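You operate a simulated robot arm through the tools that you are given. There is no shell and no other tool.

Carry out the task below with a simulated robot arm. There is one attempt and no reset: what you move stays moved.

Task
Move the pinned motor from the zeroing plate to the black mat.
Fine: brake on, grey knob pulled out, readout connector back on its rest, clamp open.

The check looks at the end state, three seconds after you hand in, the way a careful person would. Anything else that was tipped, shoved, dropped, spilled or broken makes it a failure.

Robot
A 6-joint arm with a two-finger parallel gripper, fixed in place. Base frame: the origin is at the foot of the arm, x ahead of it, y to its left, z up; the work surface is at about z = 792. Lengths are in mm, angles in rad, forces in N, time in s.
With the tool pointing down near the work surface it reaches from about 260 to 680 mm from the base axis. Its first joint turns from -1.152 to 1.152 rad. Payload 2.9 kg.
The tool frame sits at the grasp point between the pads (the TCP): z along the fingers, y along the line on which they close. The tips reach 30 mm beyond it. The gripper opens to 110 mm. The fingers are 20 mm wide and 10 mm thick; the gripper's body (48 by 112 mm) begins 55 mm behind the TCP.
Orientation is that of the tool frame in the base frame, as a unit quaternion [x, y, z, w]. With the fingers straight down and closing along the base's y, the tool's x points along the base's -x, its y along +y and its z along -z.

Tools
- The arm moves only by the tool jog_arm. Its arguments are lists of equal length, an entry for each row: "travel": the shift along the tool's x, y, z in mm, a list of three; "turn": the turn, a rotation vector about the tool's x, y, z in rad, a list of three; "claw": the opening, from 0 (shut) to 1 (fully open). In form: {"travel": [[x, y, z], ...], "turn": [[rx, ry, rz], ...], "claw": [claw, ...]}. A call has 1 to 20 rows; each row is the pose to reach, as a shift and turn from the pose commanded when the call began, along the tool's axes at that moment. A row lasts 0.2 s, in which the tool goes at most 50 mm and 0.15 rad; a call with a longer step from one row to the next is refused whole, and so is a gripper value outside its range. A pose out of reach is approached as far as the arm can. The call stops where the force on the tool passes 50 N (or 10 N more than at its start, if that is more) or the arm is blocked; 0.2 s more then pass. Each finger travels about 108 mm/s and halts on what it meets, pressing with about 24 N; the grip force reading is that of the motor and also rises with nothing between the fingers. The clock runs only during rows and for 0.2 s after the last one: add rows that repeat a pose to give the fingers time. The reply holds the time, the measured pose of the TCP, the force on the tool along the base axes, the opening and the grip force, in the units named above and with some noise, with the torque about the TCP (base axes, N m) and any sound that the robot's microphone picked up.
- Cameras (640 x 400 px; columns grow to the right, rows downward): "scene" is fixed at [96, 468.1, 1368.2]; the picture's right is [-0.38, -0.93, 0.00], its down [-0.66, 0.27, -0.70] and it looks along [0.65, -0.27, -0.71] (base axes); focal length 253 px, centre (320, 200). "wrist" rides on the gripper at [72, 17, -103] in the tool frame; the picture's right is [-0.23, 0.97, 0.00], its down [-0.76, -0.18, -0.62] and it looks along [-0.61, -0.14, 0.78] (tool axes); focal length 222 px, centre (320, 200). There is no depth. A picture from a camera that has moved, and an enlarged one, comes with that camera's place and axes in the base frame and with its lens.
- get_image(camera): a new picture of that camera. No time passes.
- zoom(camera, box): a new picture of the part [left, top, right, bottom] of that camera's present view, enlarged. No time passes.
- finish_job(): hands the job in; it is judged then, once.

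Nothing tells you positions but the pictures and the camera data. Unless the task says otherwise, let go and move clear before handing in.

The tools are called after "Call:" as a command line: name --argument value ..., lists and objects as JSON in quotes. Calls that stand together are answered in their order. jog_arm: Moves the arm, as the interface text tells. Its arguments: {"type":"object","properties":{"travel":{"type":"array"},"turn":{"type":"array"},"claw":{"type":"array"}},"required":["travel","turn","claw"]} The other tools are called the same way: get_image (camera) takes a picture; zoom (camera, box) takes an enlarged picture of a part of a camera's view; finish_job () hands the job in.

At the start:

```text
clock: 0.0
eef_pos: [351.6, -47.2, 1146.3]
orientation: [0.0, 1.0, 0.0, 0.0]
force: [-0.3, -0.5, -1.0]
ft_torque: [-0.01, -0.02, -0.01]
grip_width: 110.2
finger_force: 0.1
```

scene: 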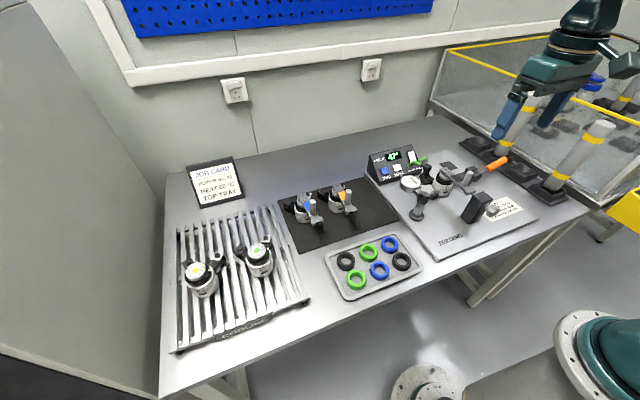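
wrist: 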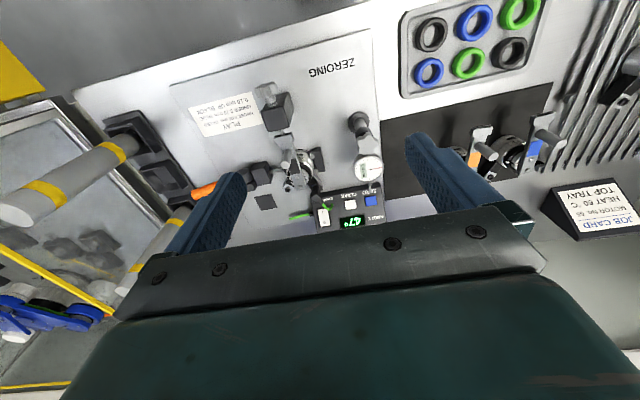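

I see a zeroing plate with a motor held in a fixture, a readout box, a black mat with two motors, a tray of rings and a heated rack. I'll zoom in before moving anything.

Call:
zoom --camera "scene" --box '[360, 130, 540, 260]'

Call:
zoom --camera "wrist" --box '[180, 60, 400, 240]'

Call:
zoom --camera "scene" --box '[270, 160, 430, 300]'

Call:
zoom --camera "scene" --box '[160, 150, 320, 360]'

```text
3.08 times, centred on (450, 195) of scene
camera zoom: at [96.0, 468.1, 1368.2], right [-0.38, -0.93, 0.0], down [-0.66, 0.27, -0.7], along [0.65, -0.27, -0.71], focal length 778 px, centre (-80, 215)
```

zoom: 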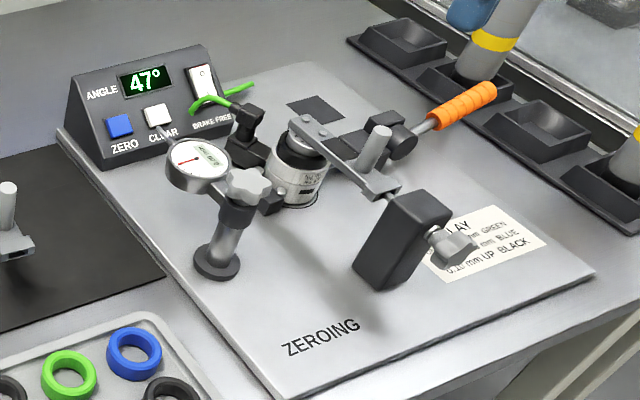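

```text
2.22 times, centred on (290, 150) of wrist
camera zoom: at [279.8, -31.7, 1249.2], right [0.23, 0.97, 0.0], down [0.76, -0.18, 0.62], along [0.61, -0.14, -0.78], focal length 494 px, centre (387, 311)
```

zoom: 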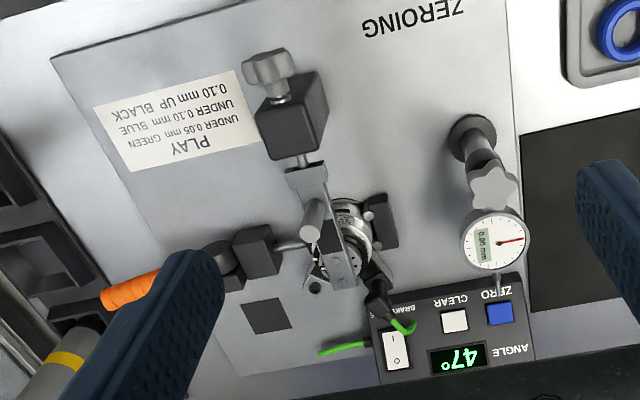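

```text
2.86 times, centred on (350, 230) of scene
camera zoom: at [96.0, 468.1, 1368.2], right [-0.38, -0.93, 0.0], down [-0.66, 0.27, -0.7], along [0.65, -0.27, -0.71], focal length 723 px, centre (234, 114)
```

zoom: 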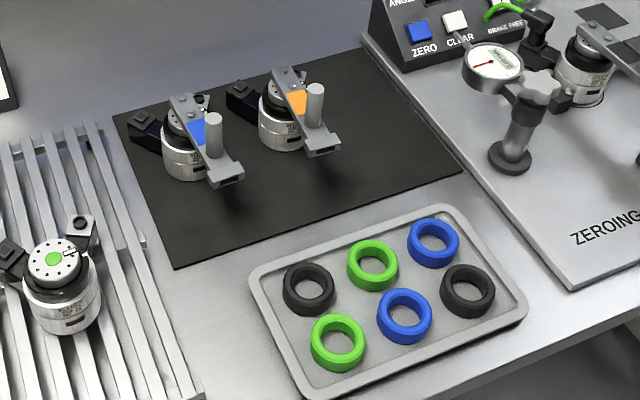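

```text
1.90 times, centred on (240, 255) of scene
camera zoom: at [96.0, 468.1, 1368.2], right [-0.38, -0.93, 0.0], down [-0.66, 0.27, -0.7], along [0.65, -0.27, -0.71], focal length 482 px, centre (472, 95)
```

zoom: 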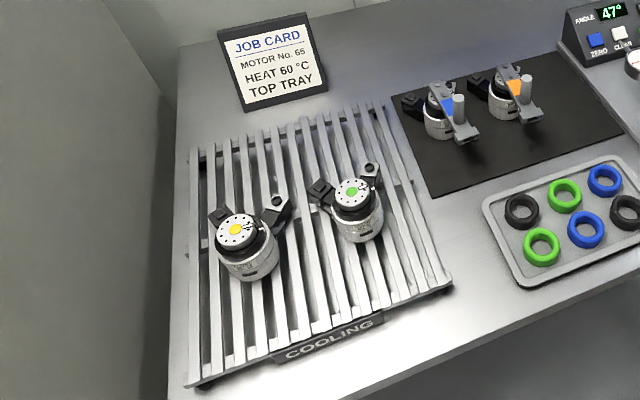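

The motor sits at roughly (495,-120), with its link pinned to a black post by a plunger, a toggle clamp with an orange handle, a plug with a green cable and a dial gauge beside it. I'll go lower for a closer look, staying well above everything.

Call:
jog_arm --travel '[[5, -17, 37], [10, -35, 75], [15, -52, 112], [20, -70, 150]]' --turn '[[0, 0, 0], [0, 0, 0], [0, 0, 0], [0, 0, 0]]' --claw '[1, 1, 1, 1]'

Call:
get_image --camera "wrist"

Call:
get_image --camera "scene"

```text
clock: 1.0
eef_pos: [330.6, -120.8, 993.3]
orientation: [-0.001, 1.0, 0.0, 0.0]
force: [-0.2, -0.3, -0.4]
ft_torque: [0.0, 0.0, -0.03]
grip_width: 110.0
finger_force: 0.1
```

```text
taken
camera wrist: at [258.4, -105.1, 1096.3], right [0.23, 0.97, 0.0], down [0.76, -0.18, 0.62], along [0.61, -0.14, -0.78], focal length 222 px, centre (320, 200)
```

wrist: 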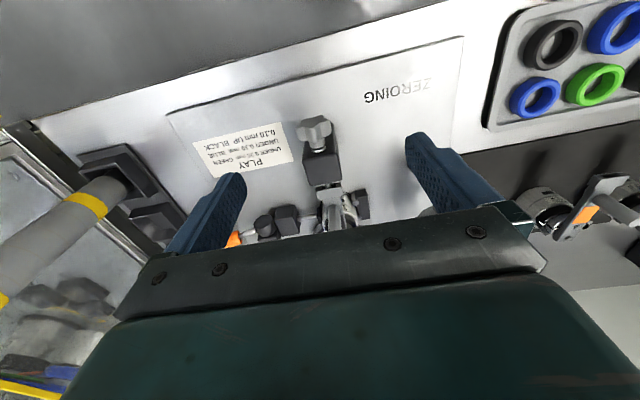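

```text
taken
```

scene: 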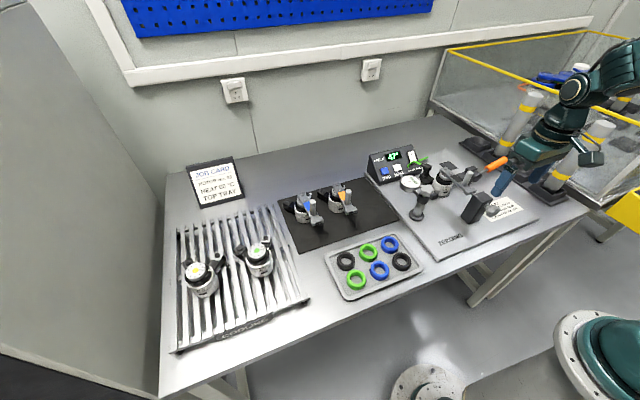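

The gripper body hides the motor from here. I'll move over it, higher up, to look down.

Call:
jog_arm --travel '[[-20, 0, -20], [-50, 0, -40], [-85, 0, -55], [-125, 0, -65], [-150, 0, -65]]' --turn '[[0, 0, 0], [0, 0, 0], [0, 0, 0], [0, 0, 0], [0, 0, 0]]' --claw '[1, 1, 1, 1, 1]'

Call:
get_image --camera "wrist"

Call:
zoom --camera "wrist" --box '[220, 20, 420, 180]'

Call:
get_image --camera "scene"

```text
clock: 2.2
eef_pos: [482.2, -117.7, 1059.2]
orientation: [0.0, 1.0, 0.0, 0.0]
force: [0.0, -0.2, -0.8]
ft_torque: [0.0, -0.03, 0.01]
grip_width: 110.2
finger_force: 0.0
```

```text
taken
camera wrist: at [409.5, -102.3, 1162.7], right [0.23, 0.97, 0.0], down [0.76, -0.18, 0.62], along [0.61, -0.14, -0.78], focal length 222 px, centre (320, 200)
```

wrist: 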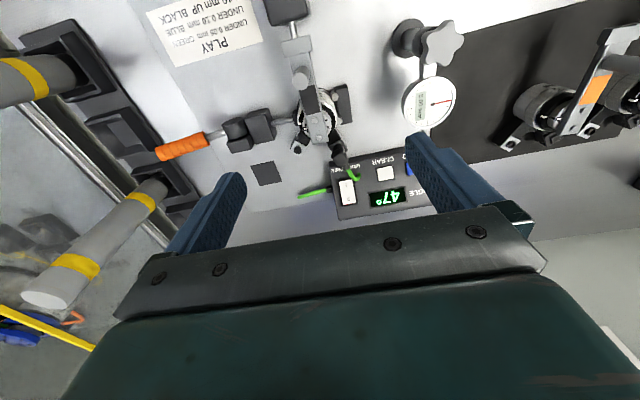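

```text
2.50 times, centred on (320, 100) of wrist
camera zoom: at [409.5, -102.3, 1162.7], right [0.23, 0.97, 0.0], down [0.76, -0.18, 0.62], along [0.61, -0.14, -0.78], focal length 555 px, centre (320, 450)
```

zoom: 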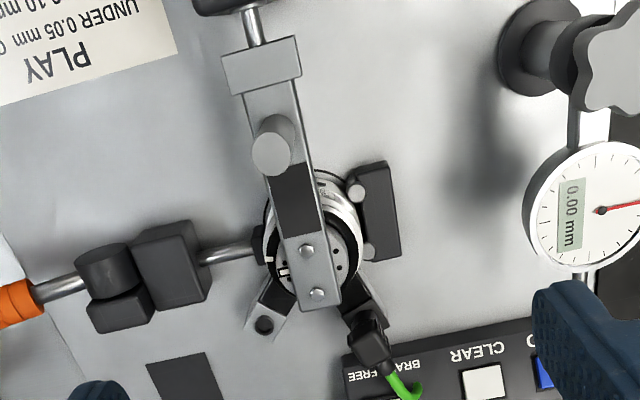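

```text
taken
```

scene: 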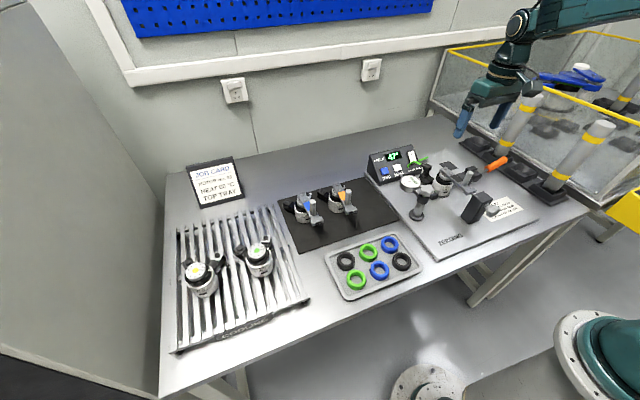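

I need the fixture's details: switch, plug, clamp, plunger and motor body. I'll zoom in hard from both cameras.

Call:
zoom --camera "scene" --box '[395, 140, 475, 200]'

Call:
zoom --camera "scene" --box '[440, 145, 520, 225]'

Call:
zoom --camera "wrist" --box '[270, 60, 370, 160]'

Call:
zoom --camera "wrist" --box '[280, 120, 430, 220]'

Call:
zoom --camera "wrist" --box '[150, 80, 320, 200]'

```text
6.67 times, centred on (435, 170) of scene
camera zoom: at [96.0, 468.1, 1368.2], right [-0.38, -0.93, 0.0], down [-0.66, 0.27, -0.7], along [0.65, -0.27, -0.71], focal length 1687 px, centre (-447, 400)
```

zoom: 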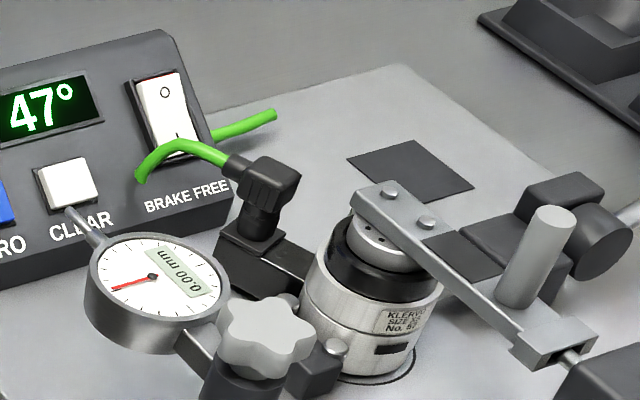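

```text
5.00 times, centred on (480, 185) of scene
camera zoom: at [96.0, 468.1, 1368.2], right [-0.38, -0.93, 0.0], down [-0.66, 0.27, -0.7], along [0.65, -0.27, -0.71], focal length 1265 px, centre (-480, 275)
```

zoom: 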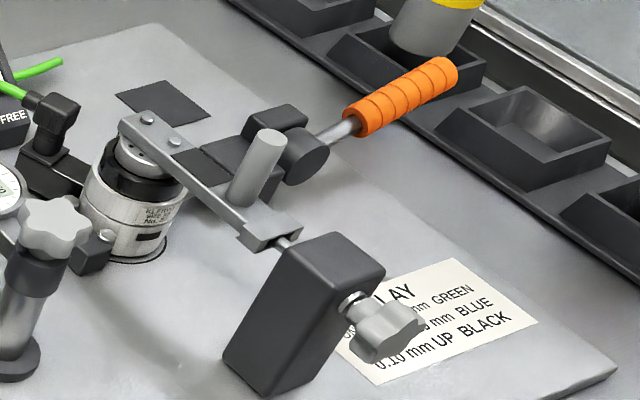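

```text
4.00 times, centred on (320, 110) of wrist
camera zoom: at [409.5, -102.3, 1162.7], right [0.23, 0.97, 0.0], down [0.76, -0.18, 0.62], along [0.61, -0.14, -0.78], focal length 888 px, centre (320, 560)
```

zoom: 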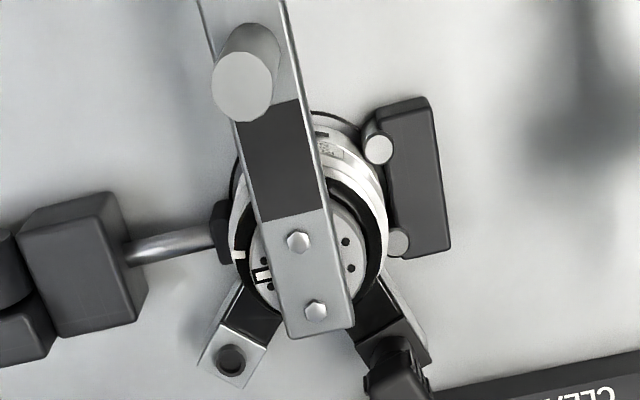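

```text
4.00 times, centred on (355, 170) of wrist
camera zoom: at [409.5, -102.3, 1162.7], right [0.23, 0.97, 0.0], down [0.76, -0.18, 0.62], along [0.61, -0.14, -0.78], focal length 888 px, centre (180, 320)
```

zoom: 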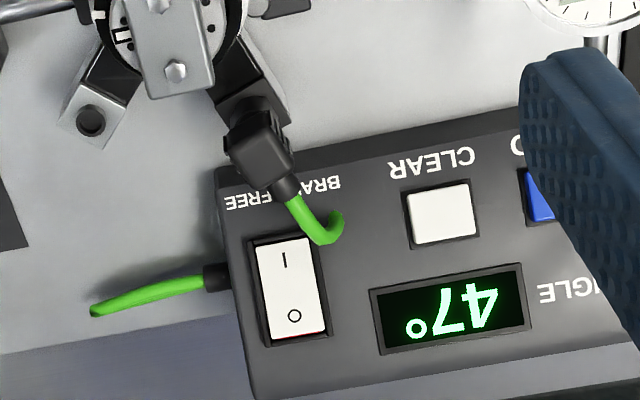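

```text
3.33 times, centred on (235, 140) of wrist
camera zoom: at [409.5, -102.3, 1162.7], right [0.23, 0.97, 0.0], down [0.76, -0.18, 0.62], along [0.61, -0.14, -0.78], focal length 740 px, centre (603, 400)
```

zoom: 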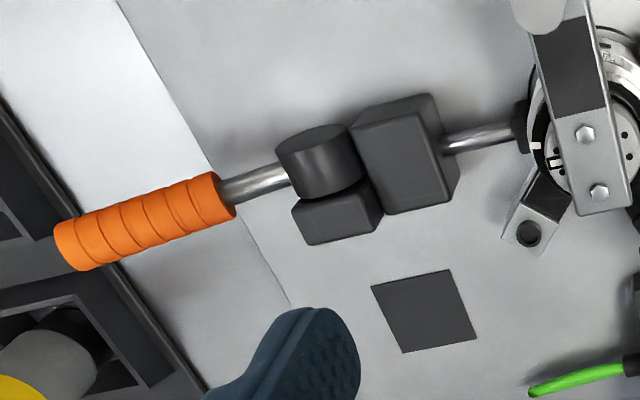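

Positions so far: motor axis near (508,-132), its top link at about z 885, the peg at (446,-130,922), knob (343,-135,864), orange handle along -y from (502,-295) to (505,-373) at z about 853, and plug near (575,-109,855). Next I'll check the rocker's state and the plug's shape.

Call:
zoom --camera "scene" --box '[408, 145, 434, 169]'

Call:
zoom --camera "wrist" --box '[325, 165, 375, 215]'

Call:
zoom --camera "wrist" --box '[310, 125, 370, 185]'

Call:
zoom --camera "scene" --box '[418, 155, 458, 195]'

```text
16.00 times, centred on (421, 157) of scene
camera zoom: at [96.0, 468.1, 1368.2], right [-0.38, -0.93, 0.0], down [-0.66, 0.27, -0.7], along [0.65, -0.27, -0.71], focal length 4048 px, centre (-1296, 888)
```

zoom: 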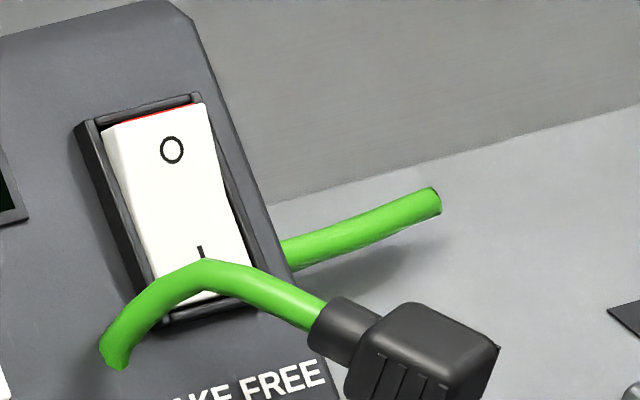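

```text
8.00 times, centred on (350, 190) of wrist
camera zoom: at [409.5, -102.3, 1162.7], right [0.23, 0.97, 0.0], down [0.76, -0.18, 0.62], along [0.61, -0.14, -0.78], focal length 1777 px, centre (80, 280)
```

zoom: 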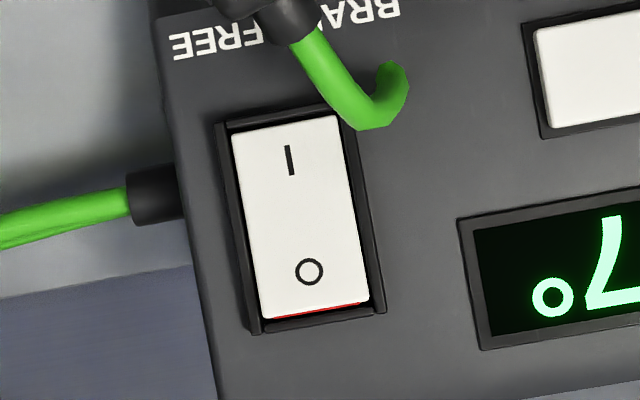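

```text
6.67 times, centred on (340, 155) of wrist
camera zoom: at [409.5, -102.3, 1162.7], right [0.23, 0.97, 0.0], down [0.76, -0.18, 0.62], along [0.61, -0.14, -0.78], focal length 1481 px, centre (187, 500)
```

zoom: 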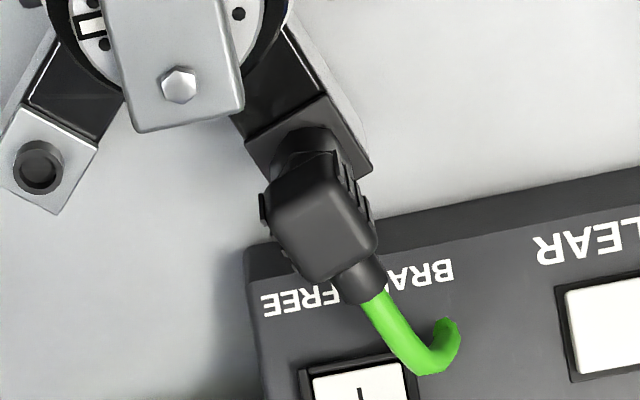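

```text
10.00 times, centred on (438, 175) of scene
camera zoom: at [96.0, 468.1, 1368.2], right [-0.38, -0.93, 0.0], down [-0.66, 0.27, -0.7], along [0.65, -0.27, -0.71], focal length 2530 px, centre (-860, 450)
```

zoom: 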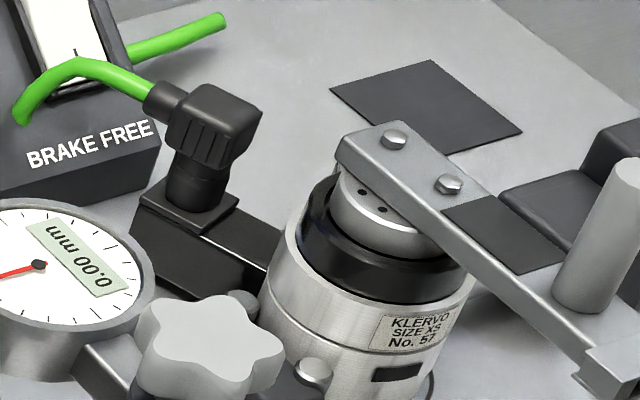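

The rocker's red edge shows at the O end, so "I" is pressed and the brake is free. O is at about (657,-110,854) on a panel sloping about 40°. I'll shut the fingers, tilt slightly forward and hover above O.

Call:
jog_arm --travel '[[-35, 2, 5], [-75, 4, 15], [-110, 6, 40], [-135, 7, 75], [-142, 7, 100], [-142, 7, 100], [-142, 7, 100]]' --turn '[[0, 0, 0], [0, -0.1, 0], [0, -0.2, 0], [0, -0.3, 0], [0, -0.3, 0], [0, -0.3, 0], [0, -0.3, 0]]' --claw '[0.7, 0.4, 0.1, 0, 0, 0, 0]'

Call:
get_image --camera "wrist"

Call:
get_image --camera "scene"

```text
clock: 3.8
eef_pos: [626.2, -110.7, 962.7]
orientation: [0.0, 0.989, 0.001, 0.15]
force: [-0.6, 0.3, 0.0]
ft_torque: [-0.01, 0.03, -0.03]
grip_width: 0.0
finger_force: 23.7
```

```text
taken
camera wrist: at [526.3, -95.2, 1040.1], right [0.22, 0.97, 0.07], down [0.54, -0.18, 0.82], along [0.81, -0.14, -0.57], focal length 222 px, centre (320, 200)
```

wrist: 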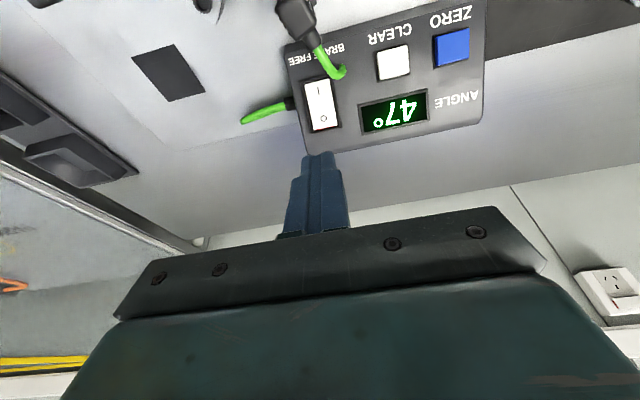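

```text
taken
```

scene: 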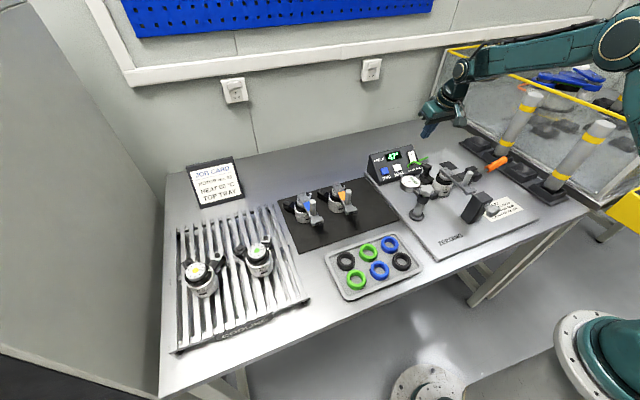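

O re-projects to (657,-108,855). I'll come down to about 12 mm above the contact and check the alignment.

Call:
jog_arm --travel '[[5, 1, 25], [9, 2, 50], [9, 2, 68], [9, 2, 68]]' --turn '[[0, 0, 0], [0, 0, 0], [0, 0, 0], [0, 0, 0]]' --claw '[0, 0, 0, 0]'

Call:
zoom --camera "wrist" --box '[260, 80, 400, 200]'

Call:
zoom --camera "scene" --box '[390, 120, 470, 180]'

```text
clock: 4.8
eef_pos: [636.6, -108.5, 895.6]
orientation: [0.001, 0.989, -0.001, 0.15]
force: [0.8, 0.0, -0.2]
ft_torque: [-0.03, 0.0, 0.0]
grip_width: 0.3
finger_force: 23.6
```

```text
3.33 times, centred on (330, 140) of wrist
camera zoom: at [537.1, -92.7, 972.0], right [0.22, 0.97, 0.07], down [0.54, -0.18, 0.82], along [0.81, -0.14, -0.57], focal length 740 px, centre (287, 400)
```

zoom: 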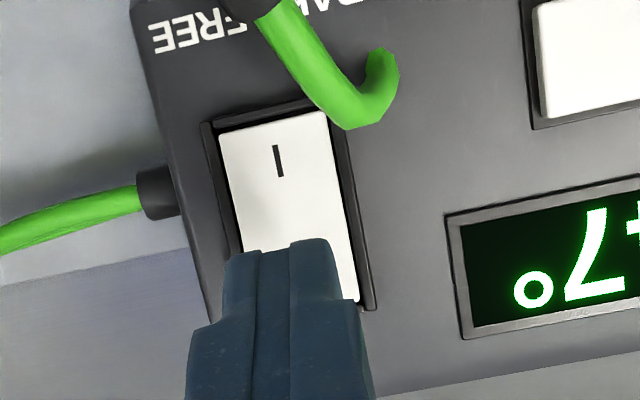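

```text
6.67 times, centred on (430, 150) of scene
camera zoom: at [96.0, 468.1, 1368.2], right [-0.38, -0.93, 0.0], down [-0.66, 0.27, -0.7], along [0.65, -0.27, -0.71], focal length 1687 px, centre (-413, 533)
```

zoom: 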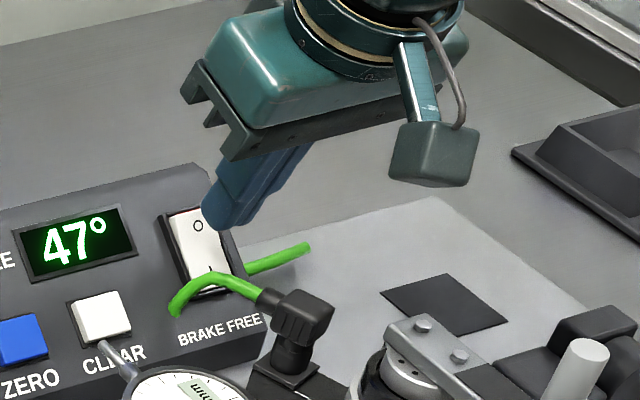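

Alignment looks good. I'll shift 2 mm toward +y and press in small steps.

Call:
jog_arm --travel '[[0, 2, 4], [0, 2, 8], [0, 2, 11], [0, 2, 13], [0, 2, 15], [0, 2, 16]]' --turn '[[0, 0, 0], [0, 0, 0], [0, 0, 0], [0, 0, 0], [0, 0, 0], [0, 0, 0]]' --claw '[0, 0, 0, 0, 0, 0]'

Call:
zoom --camera "scene" --box '[400, 140, 440, 170]'

Call:
zoom --camera "wrist" --box '[260, 80, 400, 200]'

```text
clock: 6.2
eef_pos: [641.1, -106.3, 878.7]
orientation: [0.0, 0.989, 0.0, 0.148]
force: [-0.3, 0.6, 0.4]
ft_torque: [-0.02, 0.03, 0.0]
grip_width: 0.0
finger_force: 23.4
```

```text
13.33 times, centred on (420, 155) of scene
camera zoom: at [96.0, 468.1, 1368.2], right [-0.38, -0.93, 0.0], down [-0.66, 0.27, -0.7], along [0.65, -0.27, -0.71], focal length 3374 px, centre (-1013, 800)
```

zoom: 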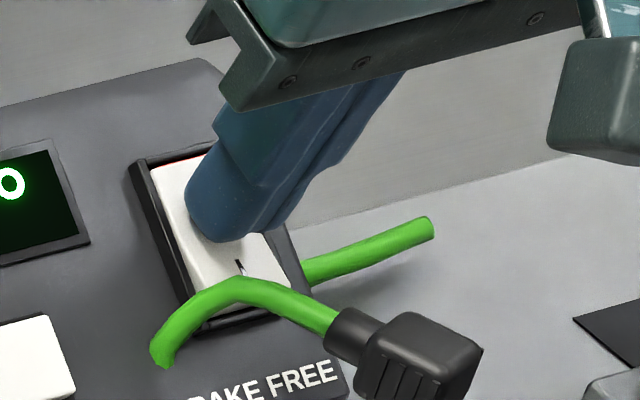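

```text
3.33 times, centred on (330, 140) of wrist
camera zoom: at [540.9, -91.0, 955.5], right [0.22, 0.97, 0.07], down [0.54, -0.18, 0.82], along [0.81, -0.14, -0.57], focal length 740 px, centre (287, 400)
```

zoom: 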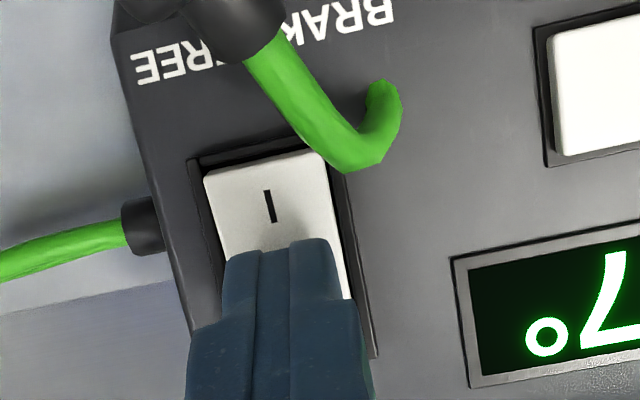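

No contact yet, and the tip sits a little close to the rocker's pivot. I'll back up slightly, shift up the slope toward the O end, then press.

Call:
jog_arm --travel '[[0, 0, -5], [-7, 0, -5], [-7, 0, -2], [-7, 0, 1], [-7, 0, 3], [-7, 0, 5], [-7, 0, 6]]' --turn '[[0, 0, 0], [0, 0, 0], [0, 0, 0], [0, 0, 0], [0, 0, 0], [0, 0, 0], [0, 0, 0]]' --claw '[0, 0, 0, 0, 0, 0, 0]'

Call:
zoom --camera "scene" --box '[400, 140, 440, 170]'

Call:
zoom --camera "wrist" --box '[260, 80, 400, 200]'

```text
clock: 7.5
eef_pos: [647.1, -107.5, 880.4]
orientation: [-0.001, 0.989, 0.0, 0.15]
force: [-13.1, 1.5, 12.8]
ft_torque: [0.01, 0.1, 0.04]
grip_width: 0.0
finger_force: 23.9
stopped in row 6: the force on the tool passed its limit at 55 N (the readings are from after the stop); the commanded pose is now the measured one
```

```text
13.33 times, centred on (420, 155) of scene
camera zoom: at [95.4, 468.2, 1368.2], right [-0.38, -0.93, 0.0], down [-0.66, 0.27, -0.71], along [0.65, -0.27, -0.71], focal length 3374 px, centre (-1013, 800)
```

zoom: 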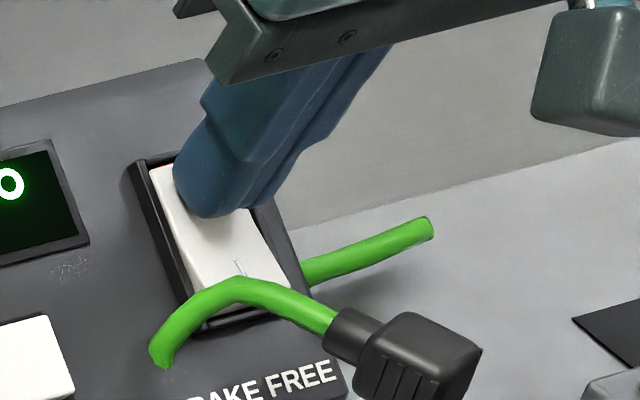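

```text
3.33 times, centred on (330, 140) of wrist
camera zoom: at [547.9, -91.8, 958.4], right [0.22, 0.97, 0.07], down [0.54, -0.18, 0.82], along [0.81, -0.14, -0.57], focal length 740 px, centre (287, 400)
```

zoom: 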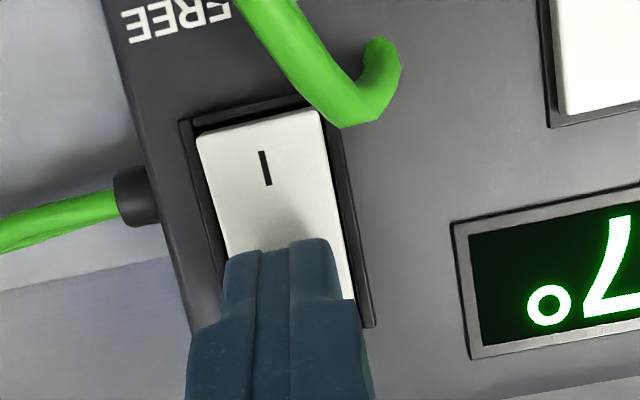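

It made contact and stopped. I'll back off and see whether the rocker flipped and whether the box moved.

Call:
jog_arm --travel '[[0, 0, -15], [0, 0, -35], [0, 0, -50]]' --turn '[[0, 0, 0], [0, 0, 0], [0, 0, 0]]' --claw '[0, 0, 0]'

Call:
zoom --camera "scene" --box '[400, 140, 440, 170]'

Call:
zoom --camera "wrist" --box '[260, 60, 400, 180]'

Call:
get_image --camera "scene"

```text
clock: 8.3
eef_pos: [633.7, -108.1, 928.8]
orientation: [0.0, 0.989, 0.0, 0.149]
force: [0.5, -0.2, 0.3]
ft_torque: [-0.02, 0.0, 0.02]
grip_width: 0.0
finger_force: 23.5
```

```text
13.33 times, centred on (420, 155) of scene
camera zoom: at [96.0, 468.1, 1368.2], right [-0.38, -0.93, 0.0], down [-0.66, 0.27, -0.7], along [0.65, -0.27, -0.71], focal length 3374 px, centre (-1013, 800)
```

zoom: 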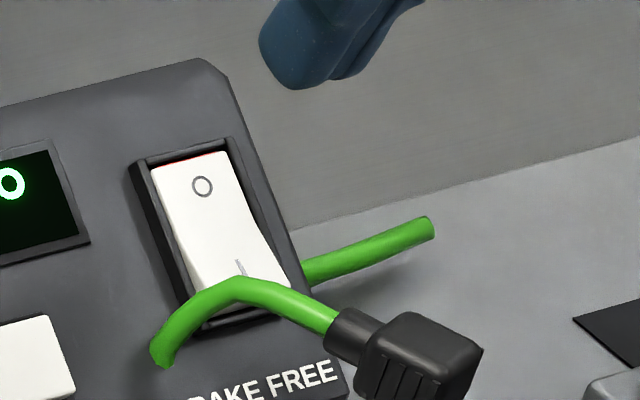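

```text
3.33 times, centred on (330, 120) of wrist
camera zoom: at [533.9, -93.0, 1005.7], right [0.22, 0.97, 0.07], down [0.54, -0.18, 0.82], along [0.81, -0.14, -0.57], focal length 740 px, centre (287, 467)
```

zoom: 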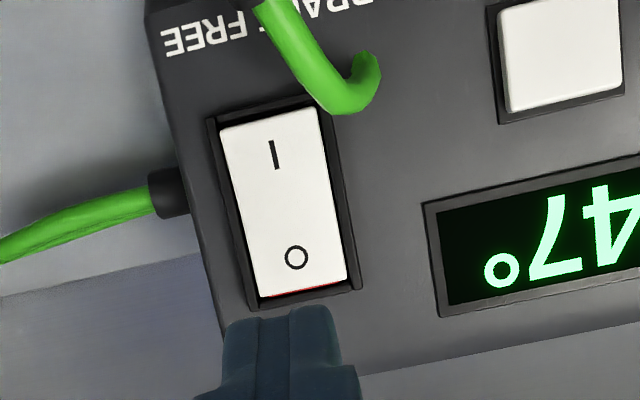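

```text
taken
```

scene: 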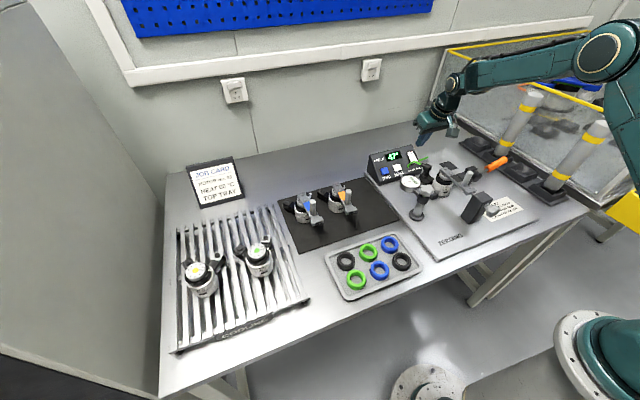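

The rocker did not flip: the two shut fingers together are about as wide as the bezel and probably bottomed on it. The box has not moved. I'll press with only the +y finger, opening to 50 mm and shifting so the other finger hangs outside the box edge.

Call:
jog_arm --travel '[[1, -15, 0], [3, -30, 0], [3, -30, 0], [3, -30, 20], [3, -30, 34], [3, -30, 38]]' --turn '[[0, 0, 0], [0, 0, 0], [0, 0, 0], [0, 0, 0], [0, 0, 0], [0, 0, 0]]' --claw '[0.25, 0.4545, 0.4545, 0.4545, 0.4545, 0.4545]'

Call:
zoom --camera "scene" --box '[395, 135, 455, 180]'

Call:
zoom --camera "wrist" --box '[240, 60, 440, 200]'

```text
clock: 9.7
eef_pos: [641.8, -136.8, 890.1]
orientation: [0.001, 0.989, 0.0, 0.15]
force: [-0.4, 0.0, 0.3]
ft_torque: [0.01, 0.03, -0.01]
grip_width: 50.2
finger_force: 0.0
```

```text
8.89 times, centred on (425, 158) of scene
camera zoom: at [96.0, 468.1, 1368.2], right [-0.38, -0.93, 0.0], down [-0.66, 0.27, -0.7], along [0.65, -0.27, -0.71], focal length 2249 px, centre (-613, 578)
```

zoom: 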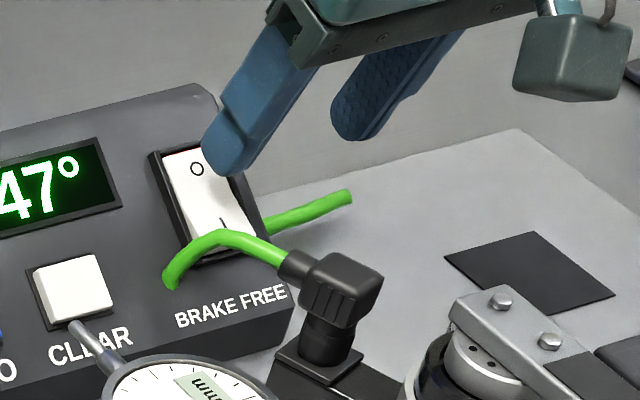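

```text
2.86 times, centred on (340, 130) of wrist
camera zoom: at [541.9, -121.6, 967.4], right [0.22, 0.97, 0.07], down [0.54, -0.18, 0.82], along [0.81, -0.14, -0.57], focal length 635 px, centre (263, 400)
```

zoom: 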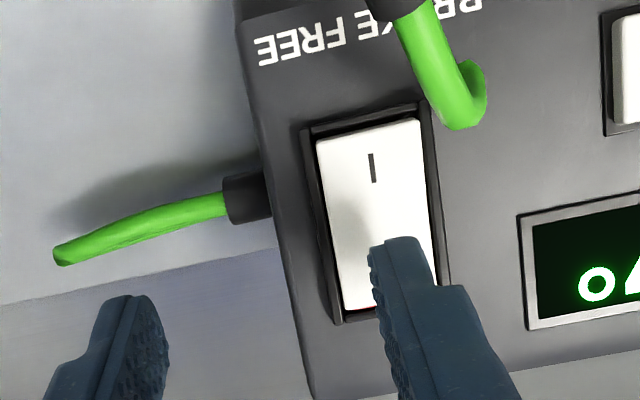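

The single finger is well inside the rocker's width. Pressing slowly now.

Call:
jog_arm --travel '[[0, -2, 4], [0, -2, 7], [0, -2, 9], [0, -2, 11], [0, -2, 13], [0, -2, 15], [0, -2, 17]]' --turn '[[0, 0, 0], [0, 0, 0], [0, 0, 0], [0, 0, 0], [0, 0, 0], [0, 0, 0], [0, 0, 0]]' --claw '[0.4545, 0.4545, 0.4545, 0.4545, 0.4545, 0.4545, 0.4545]'

Call:
zoom --camera "scene" --box '[395, 135, 455, 180]'

Call:
zoom --camera "wrist" --box '[240, 60, 440, 200]'

```text
clock: 11.2
eef_pos: [646.4, -140.8, 880.0]
orientation: [-0.001, 0.989, 0.0, 0.147]
force: [-13.3, 1.6, 11.7]
ft_torque: [0.36, 0.12, 0.46]
grip_width: 51.0
finger_force: 1.2
stopped in row 7: the force on the tool passed its limit at 54 N (the readings are from after the stop); the commanded pose is now the measured one
```

```text
8.89 times, centred on (425, 158) of scene
camera zoom: at [95.4, 468.2, 1368.2], right [-0.38, -0.93, 0.0], down [-0.66, 0.27, -0.71], along [0.65, -0.27, -0.71], focal length 2249 px, centre (-613, 578)
```

zoom: 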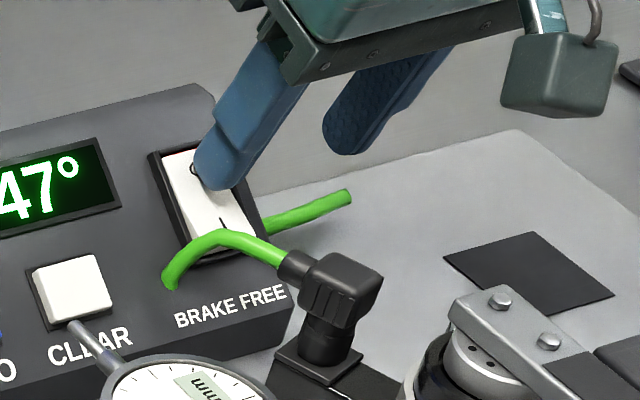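

```text
2.86 times, centred on (340, 130) of wrist
camera zoom: at [546.2, -125.1, 957.6], right [0.21, 0.97, 0.07], down [0.55, -0.18, 0.82], along [0.81, -0.14, -0.57], focal length 635 px, centre (263, 400)
```

zoom: 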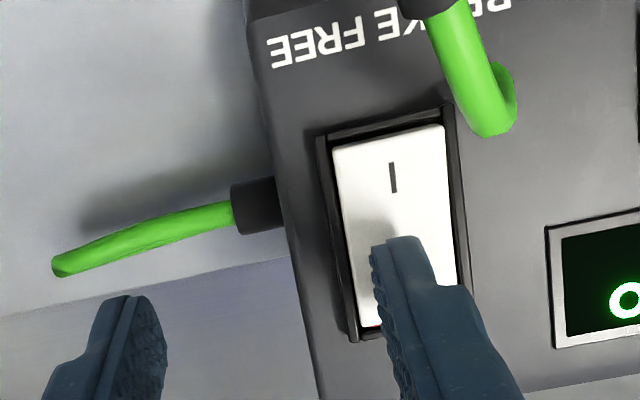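

It hit the limit again right at the far end, probably on the end bezel. I'll back off, move about 6 mm down the slope so the tip is on the O mark itself, and press there.

Call:
jog_arm --travel '[[0, 0, -6], [6, 1, -6], [6, 1, -3], [6, 1, 0], [6, 1, 2], [6, 1, 3], [6, 1, 4], [6, 1, 5], [6, 1, 6], [6, 1, 7], [6, 1, 8], [6, 1, 9]]' --turn '[[0, 0, 0], [0, 0, 0], [0, 0, 0], [0, 0, 0], [0, 0, 0], [0, 0, 0], [0, 0, 0], [0, 0, 0], [0, 0, 0], [0, 0, 0], [0, 0, 0], [0, 0, 0]]' --claw '[0.4545, 0.4545, 0.4545, 0.4545, 0.4545, 0.4545, 0.4545, 0.4545, 0.4545, 0.4545, 0.4545, 0.4545]'

Call:
zoom --camera "scene" --box '[395, 135, 455, 180]'

Call:
zoom --camera "wrist" --box '[240, 60, 440, 200]'

```text
clock: 12.7
eef_pos: [641.6, -140.2, 878.4]
orientation: [-0.001, 0.989, 0.001, 0.148]
force: [-11.2, 0.5, 10.2]
ft_torque: [0.33, 0.12, 0.31]
grip_width: 50.6
finger_force: 0.9
stopped in row 7: the force on the tool passed its limit at 54 N (the readings are from after the stop); the commanded pose is now the measured one
```

```text
8.89 times, centred on (425, 158) of scene
camera zoom: at [95.5, 468.2, 1368.2], right [-0.38, -0.93, 0.0], down [-0.66, 0.27, -0.71], along [0.65, -0.27, -0.71], focal length 2249 px, centre (-613, 578)
```

zoom: 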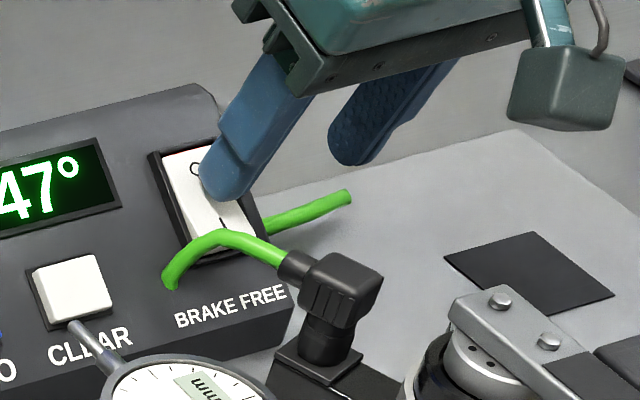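

```text
2.86 times, centred on (340, 130) of wrist
camera zoom: at [541.8, -125.0, 955.3], right [0.21, 0.97, 0.07], down [0.55, -0.18, 0.82], along [0.81, -0.14, -0.57], focal length 635 px, centre (263, 400)
```

zoom: 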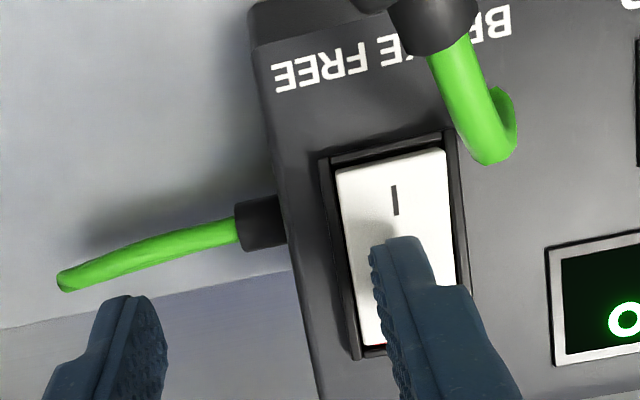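

Torque readings say the contact really is the +y finger's far edge on a face inclined about 45°, which is the raised O half, yet it didn't flip. I'll feel how stiff it is in small steps.

Call:
jog_arm --travel '[[0, 0, -3], [0, 0, -3]]' --turn '[[0, 0, 0], [0, 0, 0]]' --claw '[0.4545, 0.4545]'

Call:
jog_arm --travel '[[0, 0, 1], [0, 0, 1]]' --turn '[[0, 0, 0], [0, 0, 0]]' --claw '[0.4545, 0.4545]'

Call:
jog_arm --travel '[[0, 0, 1], [0, 0, 1]]' --turn '[[0, 0, 0], [0, 0, 0]]' --claw '[0.4545, 0.4545]'

Call:
jog_arm --travel '[[0, 0, 1], [0, 0, 1]]' --turn '[[0, 0, 0], [0, 0, 0]]' --claw '[0.4545, 0.4545]'

Call:
jog_arm --travel '[[0, 0, 1], [0, 0, 1]]' --turn '[[0, 0, 0], [0, 0, 0]]' --claw '[0.4545, 0.4545]'

Call:
zoom --camera "scene" --box '[408, 145, 434, 169]'

```text
clock: 13.3
eef_pos: [642.3, -141.3, 880.6]
orientation: [-0.001, 0.989, 0.0, 0.149]
force: [0.1, 0.0, 0.1]
ft_torque: [-0.02, 0.01, 0.03]
grip_width: 49.9
finger_force: 0.0
```

```text
clock: 13.9
eef_pos: [641.5, -139.4, 878.1]
orientation: [-0.002, 0.989, 0.0, 0.149]
force: [-0.6, -0.6, -0.3]
ft_torque: [-0.01, -0.02, -0.01]
grip_width: 50.1
finger_force: 0.0
```

```text
clock: 14.5
eef_pos: [642.8, -141.0, 877.9]
orientation: [-0.001, 0.989, 0.0, 0.149]
force: [-7.4, 0.7, 8.9]
ft_torque: [0.33, 0.04, 0.1]
grip_width: 50.5
finger_force: 0.9
```

```text
clock: 15.1
eef_pos: [641.1, -140.5, 877.8]
orientation: [0.0, 0.989, 0.0, 0.149]
force: [-15.8, 0.9, 19.7]
ft_torque: [0.65, -0.02, 0.33]
grip_width: 50.5
finger_force: 0.6
```

```text
clock: 15.7
eef_pos: [642.4, -141.8, 879.1]
orientation: [-0.001, 0.989, 0.0, 0.15]
force: [-21.7, 0.2, 28.9]
ft_torque: [0.75, 0.03, 0.64]
grip_width: 50.2
finger_force: 0.4
```

```text
16.00 times, centred on (421, 157) of scene
camera zoom: at [94.9, 468.2, 1368.2], right [-0.38, -0.93, 0.0], down [-0.66, 0.27, -0.71], along [0.65, -0.27, -0.71], focal length 4048 px, centre (-1296, 888)
```

zoom: 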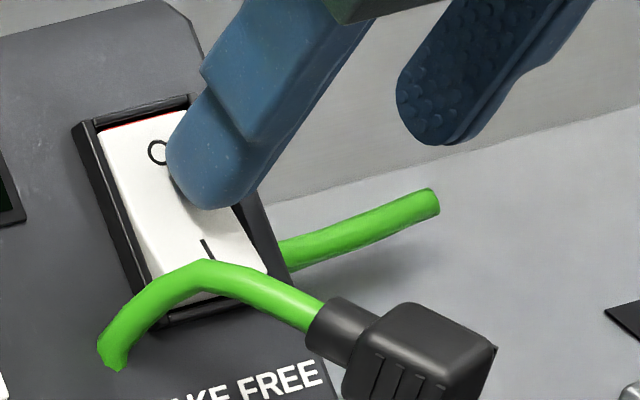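

Force rises about 11 N per mm with no flip yet, though the rocker marks seem to have shifted. I'll creep on in small steps.

Call:
jog_arm --travel '[[0, 0, 0.8], [0, 0, 0.8], [0, 0, 0.8]]' --turn '[[0, 0, 0], [0, 0, 0], [0, 0, 0]]' --claw '[0.4545, 0.4545, 0.4545]'

Call:
zoom --camera "wrist" --box '[270, 60, 410, 180]'

Call:
zoom --camera "scene" --box '[408, 145, 434, 169]'

```text
clock: 16.5
eef_pos: [641.8, -140.7, 875.9]
orientation: [-0.001, 0.989, 0.0, 0.151]
force: [-26.9, 0.6, 34.6]
ft_torque: [0.92, 0.03, 0.7]
grip_width: 50.4
finger_force: 0.1
```

```text
3.33 times, centred on (340, 120) of wrist
camera zoom: at [541.8, -125.3, 954.8], right [0.22, 0.97, 0.07], down [0.54, -0.18, 0.82], along [0.81, -0.14, -0.57], focal length 740 px, centre (253, 467)
```

zoom: 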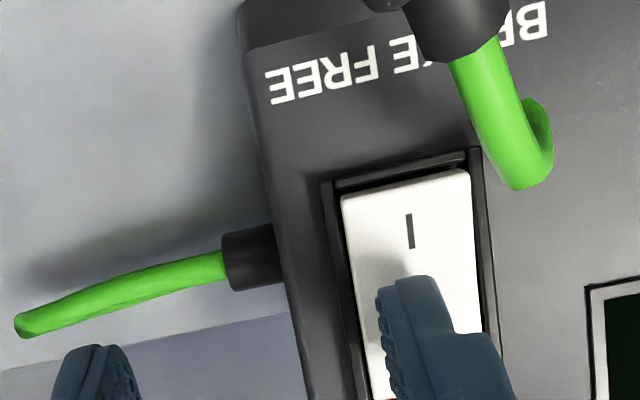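

```text
16.00 times, centred on (421, 157) of scene
camera zoom: at [94.6, 468.3, 1368.2], right [-0.38, -0.93, 0.0], down [-0.66, 0.27, -0.71], along [0.65, -0.27, -0.71], focal length 4048 px, centre (-1296, 888)
```

zoom: 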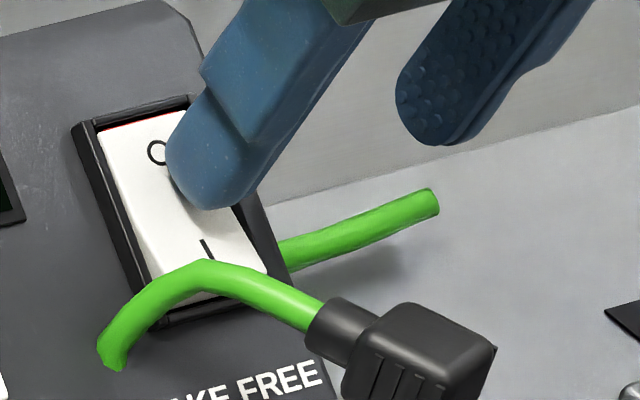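

I'll release the pressure and compare the rocker's marks with and without load.

Call:
jog_arm --travel '[[0, 0, -4], [0, 0, -6]]' --turn '[[0, 0, 0], [0, 0, 0]]' --claw '[0.4545, 0.4545]'

Call:
zoom --camera "scene" --box '[408, 145, 434, 169]'

Call:
zoom --camera "wrist" --box '[270, 60, 410, 180]'

```text
clock: 17.1
eef_pos: [640.2, -139.8, 877.1]
orientation: [0.001, 0.989, 0.001, 0.147]
force: [0.1, -0.4, 0.5]
ft_torque: [-0.05, -0.01, 0.01]
grip_width: 49.9
finger_force: 0.0
```

```text
16.00 times, centred on (421, 157) of scene
camera zoom: at [96.0, 468.1, 1368.2], right [-0.38, -0.93, 0.0], down [-0.66, 0.27, -0.7], along [0.65, -0.27, -0.71], focal length 4048 px, centre (-1296, 888)
```

zoom: 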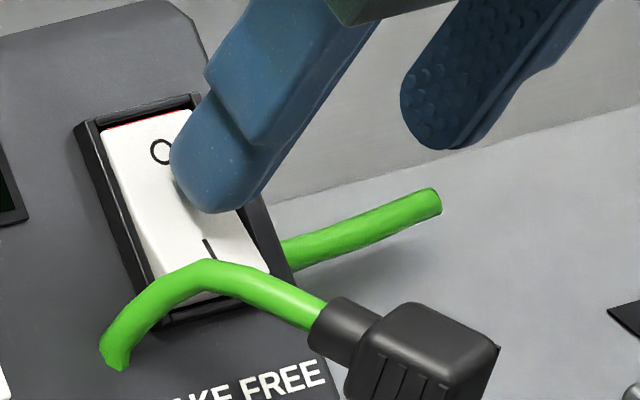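

```text
3.33 times, centred on (340, 120) of wrist
camera zoom: at [540.6, -124.2, 956.0], right [0.22, 0.97, 0.07], down [0.55, -0.18, 0.82], along [0.81, -0.14, -0.57], focal length 740 px, centre (253, 467)
```

zoom: 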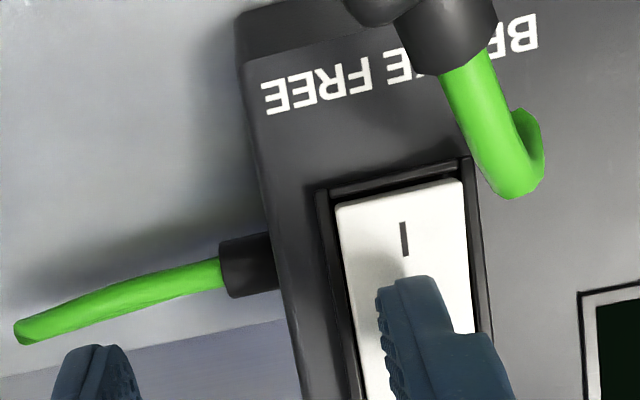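

The marks differ from the first picture even with no load. I'll retract fully for a clean look at the rocker.

Call:
jog_arm --travel '[[0, 0, -30], [0, 0, -60], [0, 0, -60]]' --turn '[[0, 0, 0], [0, 0, 0], [0, 0, 0]]' --claw '[0.4545, 0.4545, 0.4545]'

Call:
zoom --camera "scene" --box '[408, 145, 434, 169]'

Call:
zoom --camera "wrist" --box '[300, 50, 400, 150]'

Call:
zoom --camera "scene" --box '[360, 130, 540, 260]'

```text
clock: 17.9
eef_pos: [624.8, -142.8, 939.4]
orientation: [-0.001, 0.989, 0.001, 0.147]
force: [0.1, -0.3, -0.2]
ft_torque: [0.01, -0.01, 0.01]
grip_width: 50.4
finger_force: 0.0
```

```text
16.00 times, centred on (421, 157) of scene
camera zoom: at [96.0, 468.1, 1368.2], right [-0.38, -0.93, 0.0], down [-0.66, 0.27, -0.7], along [0.65, -0.27, -0.71], focal length 4048 px, centre (-1296, 888)
```

zoom: 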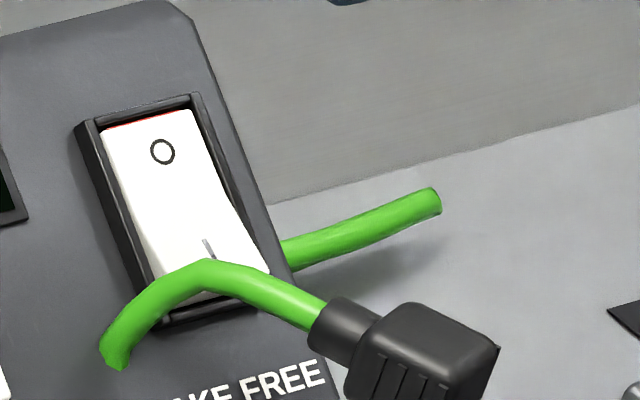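

```text
4.00 times, centred on (350, 100) of wrist
camera zoom: at [525.9, -126.2, 1016.5], right [0.22, 0.97, 0.07], down [0.55, -0.18, 0.82], along [0.81, -0.14, -0.57], focal length 888 px, centre (200, 600)
```

zoom: 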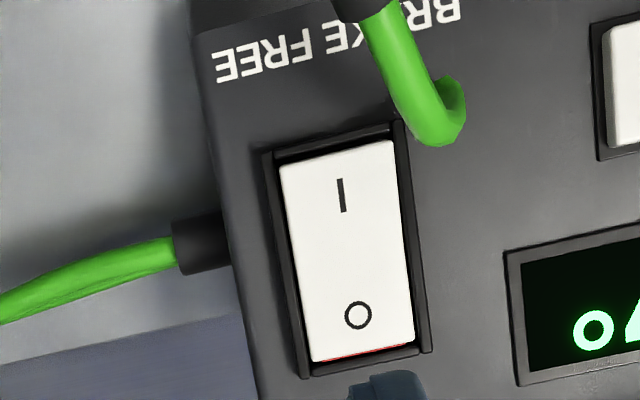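

```text
3.08 times, centred on (450, 195) of scene
camera zoom: at [96.0, 468.1, 1368.2], right [-0.38, -0.93, 0.0], down [-0.66, 0.27, -0.7], along [0.65, -0.27, -0.71], focal length 778 px, centre (-80, 215)
```

zoom: 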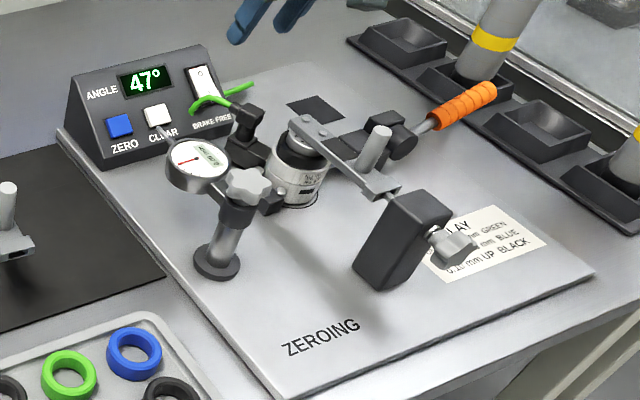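

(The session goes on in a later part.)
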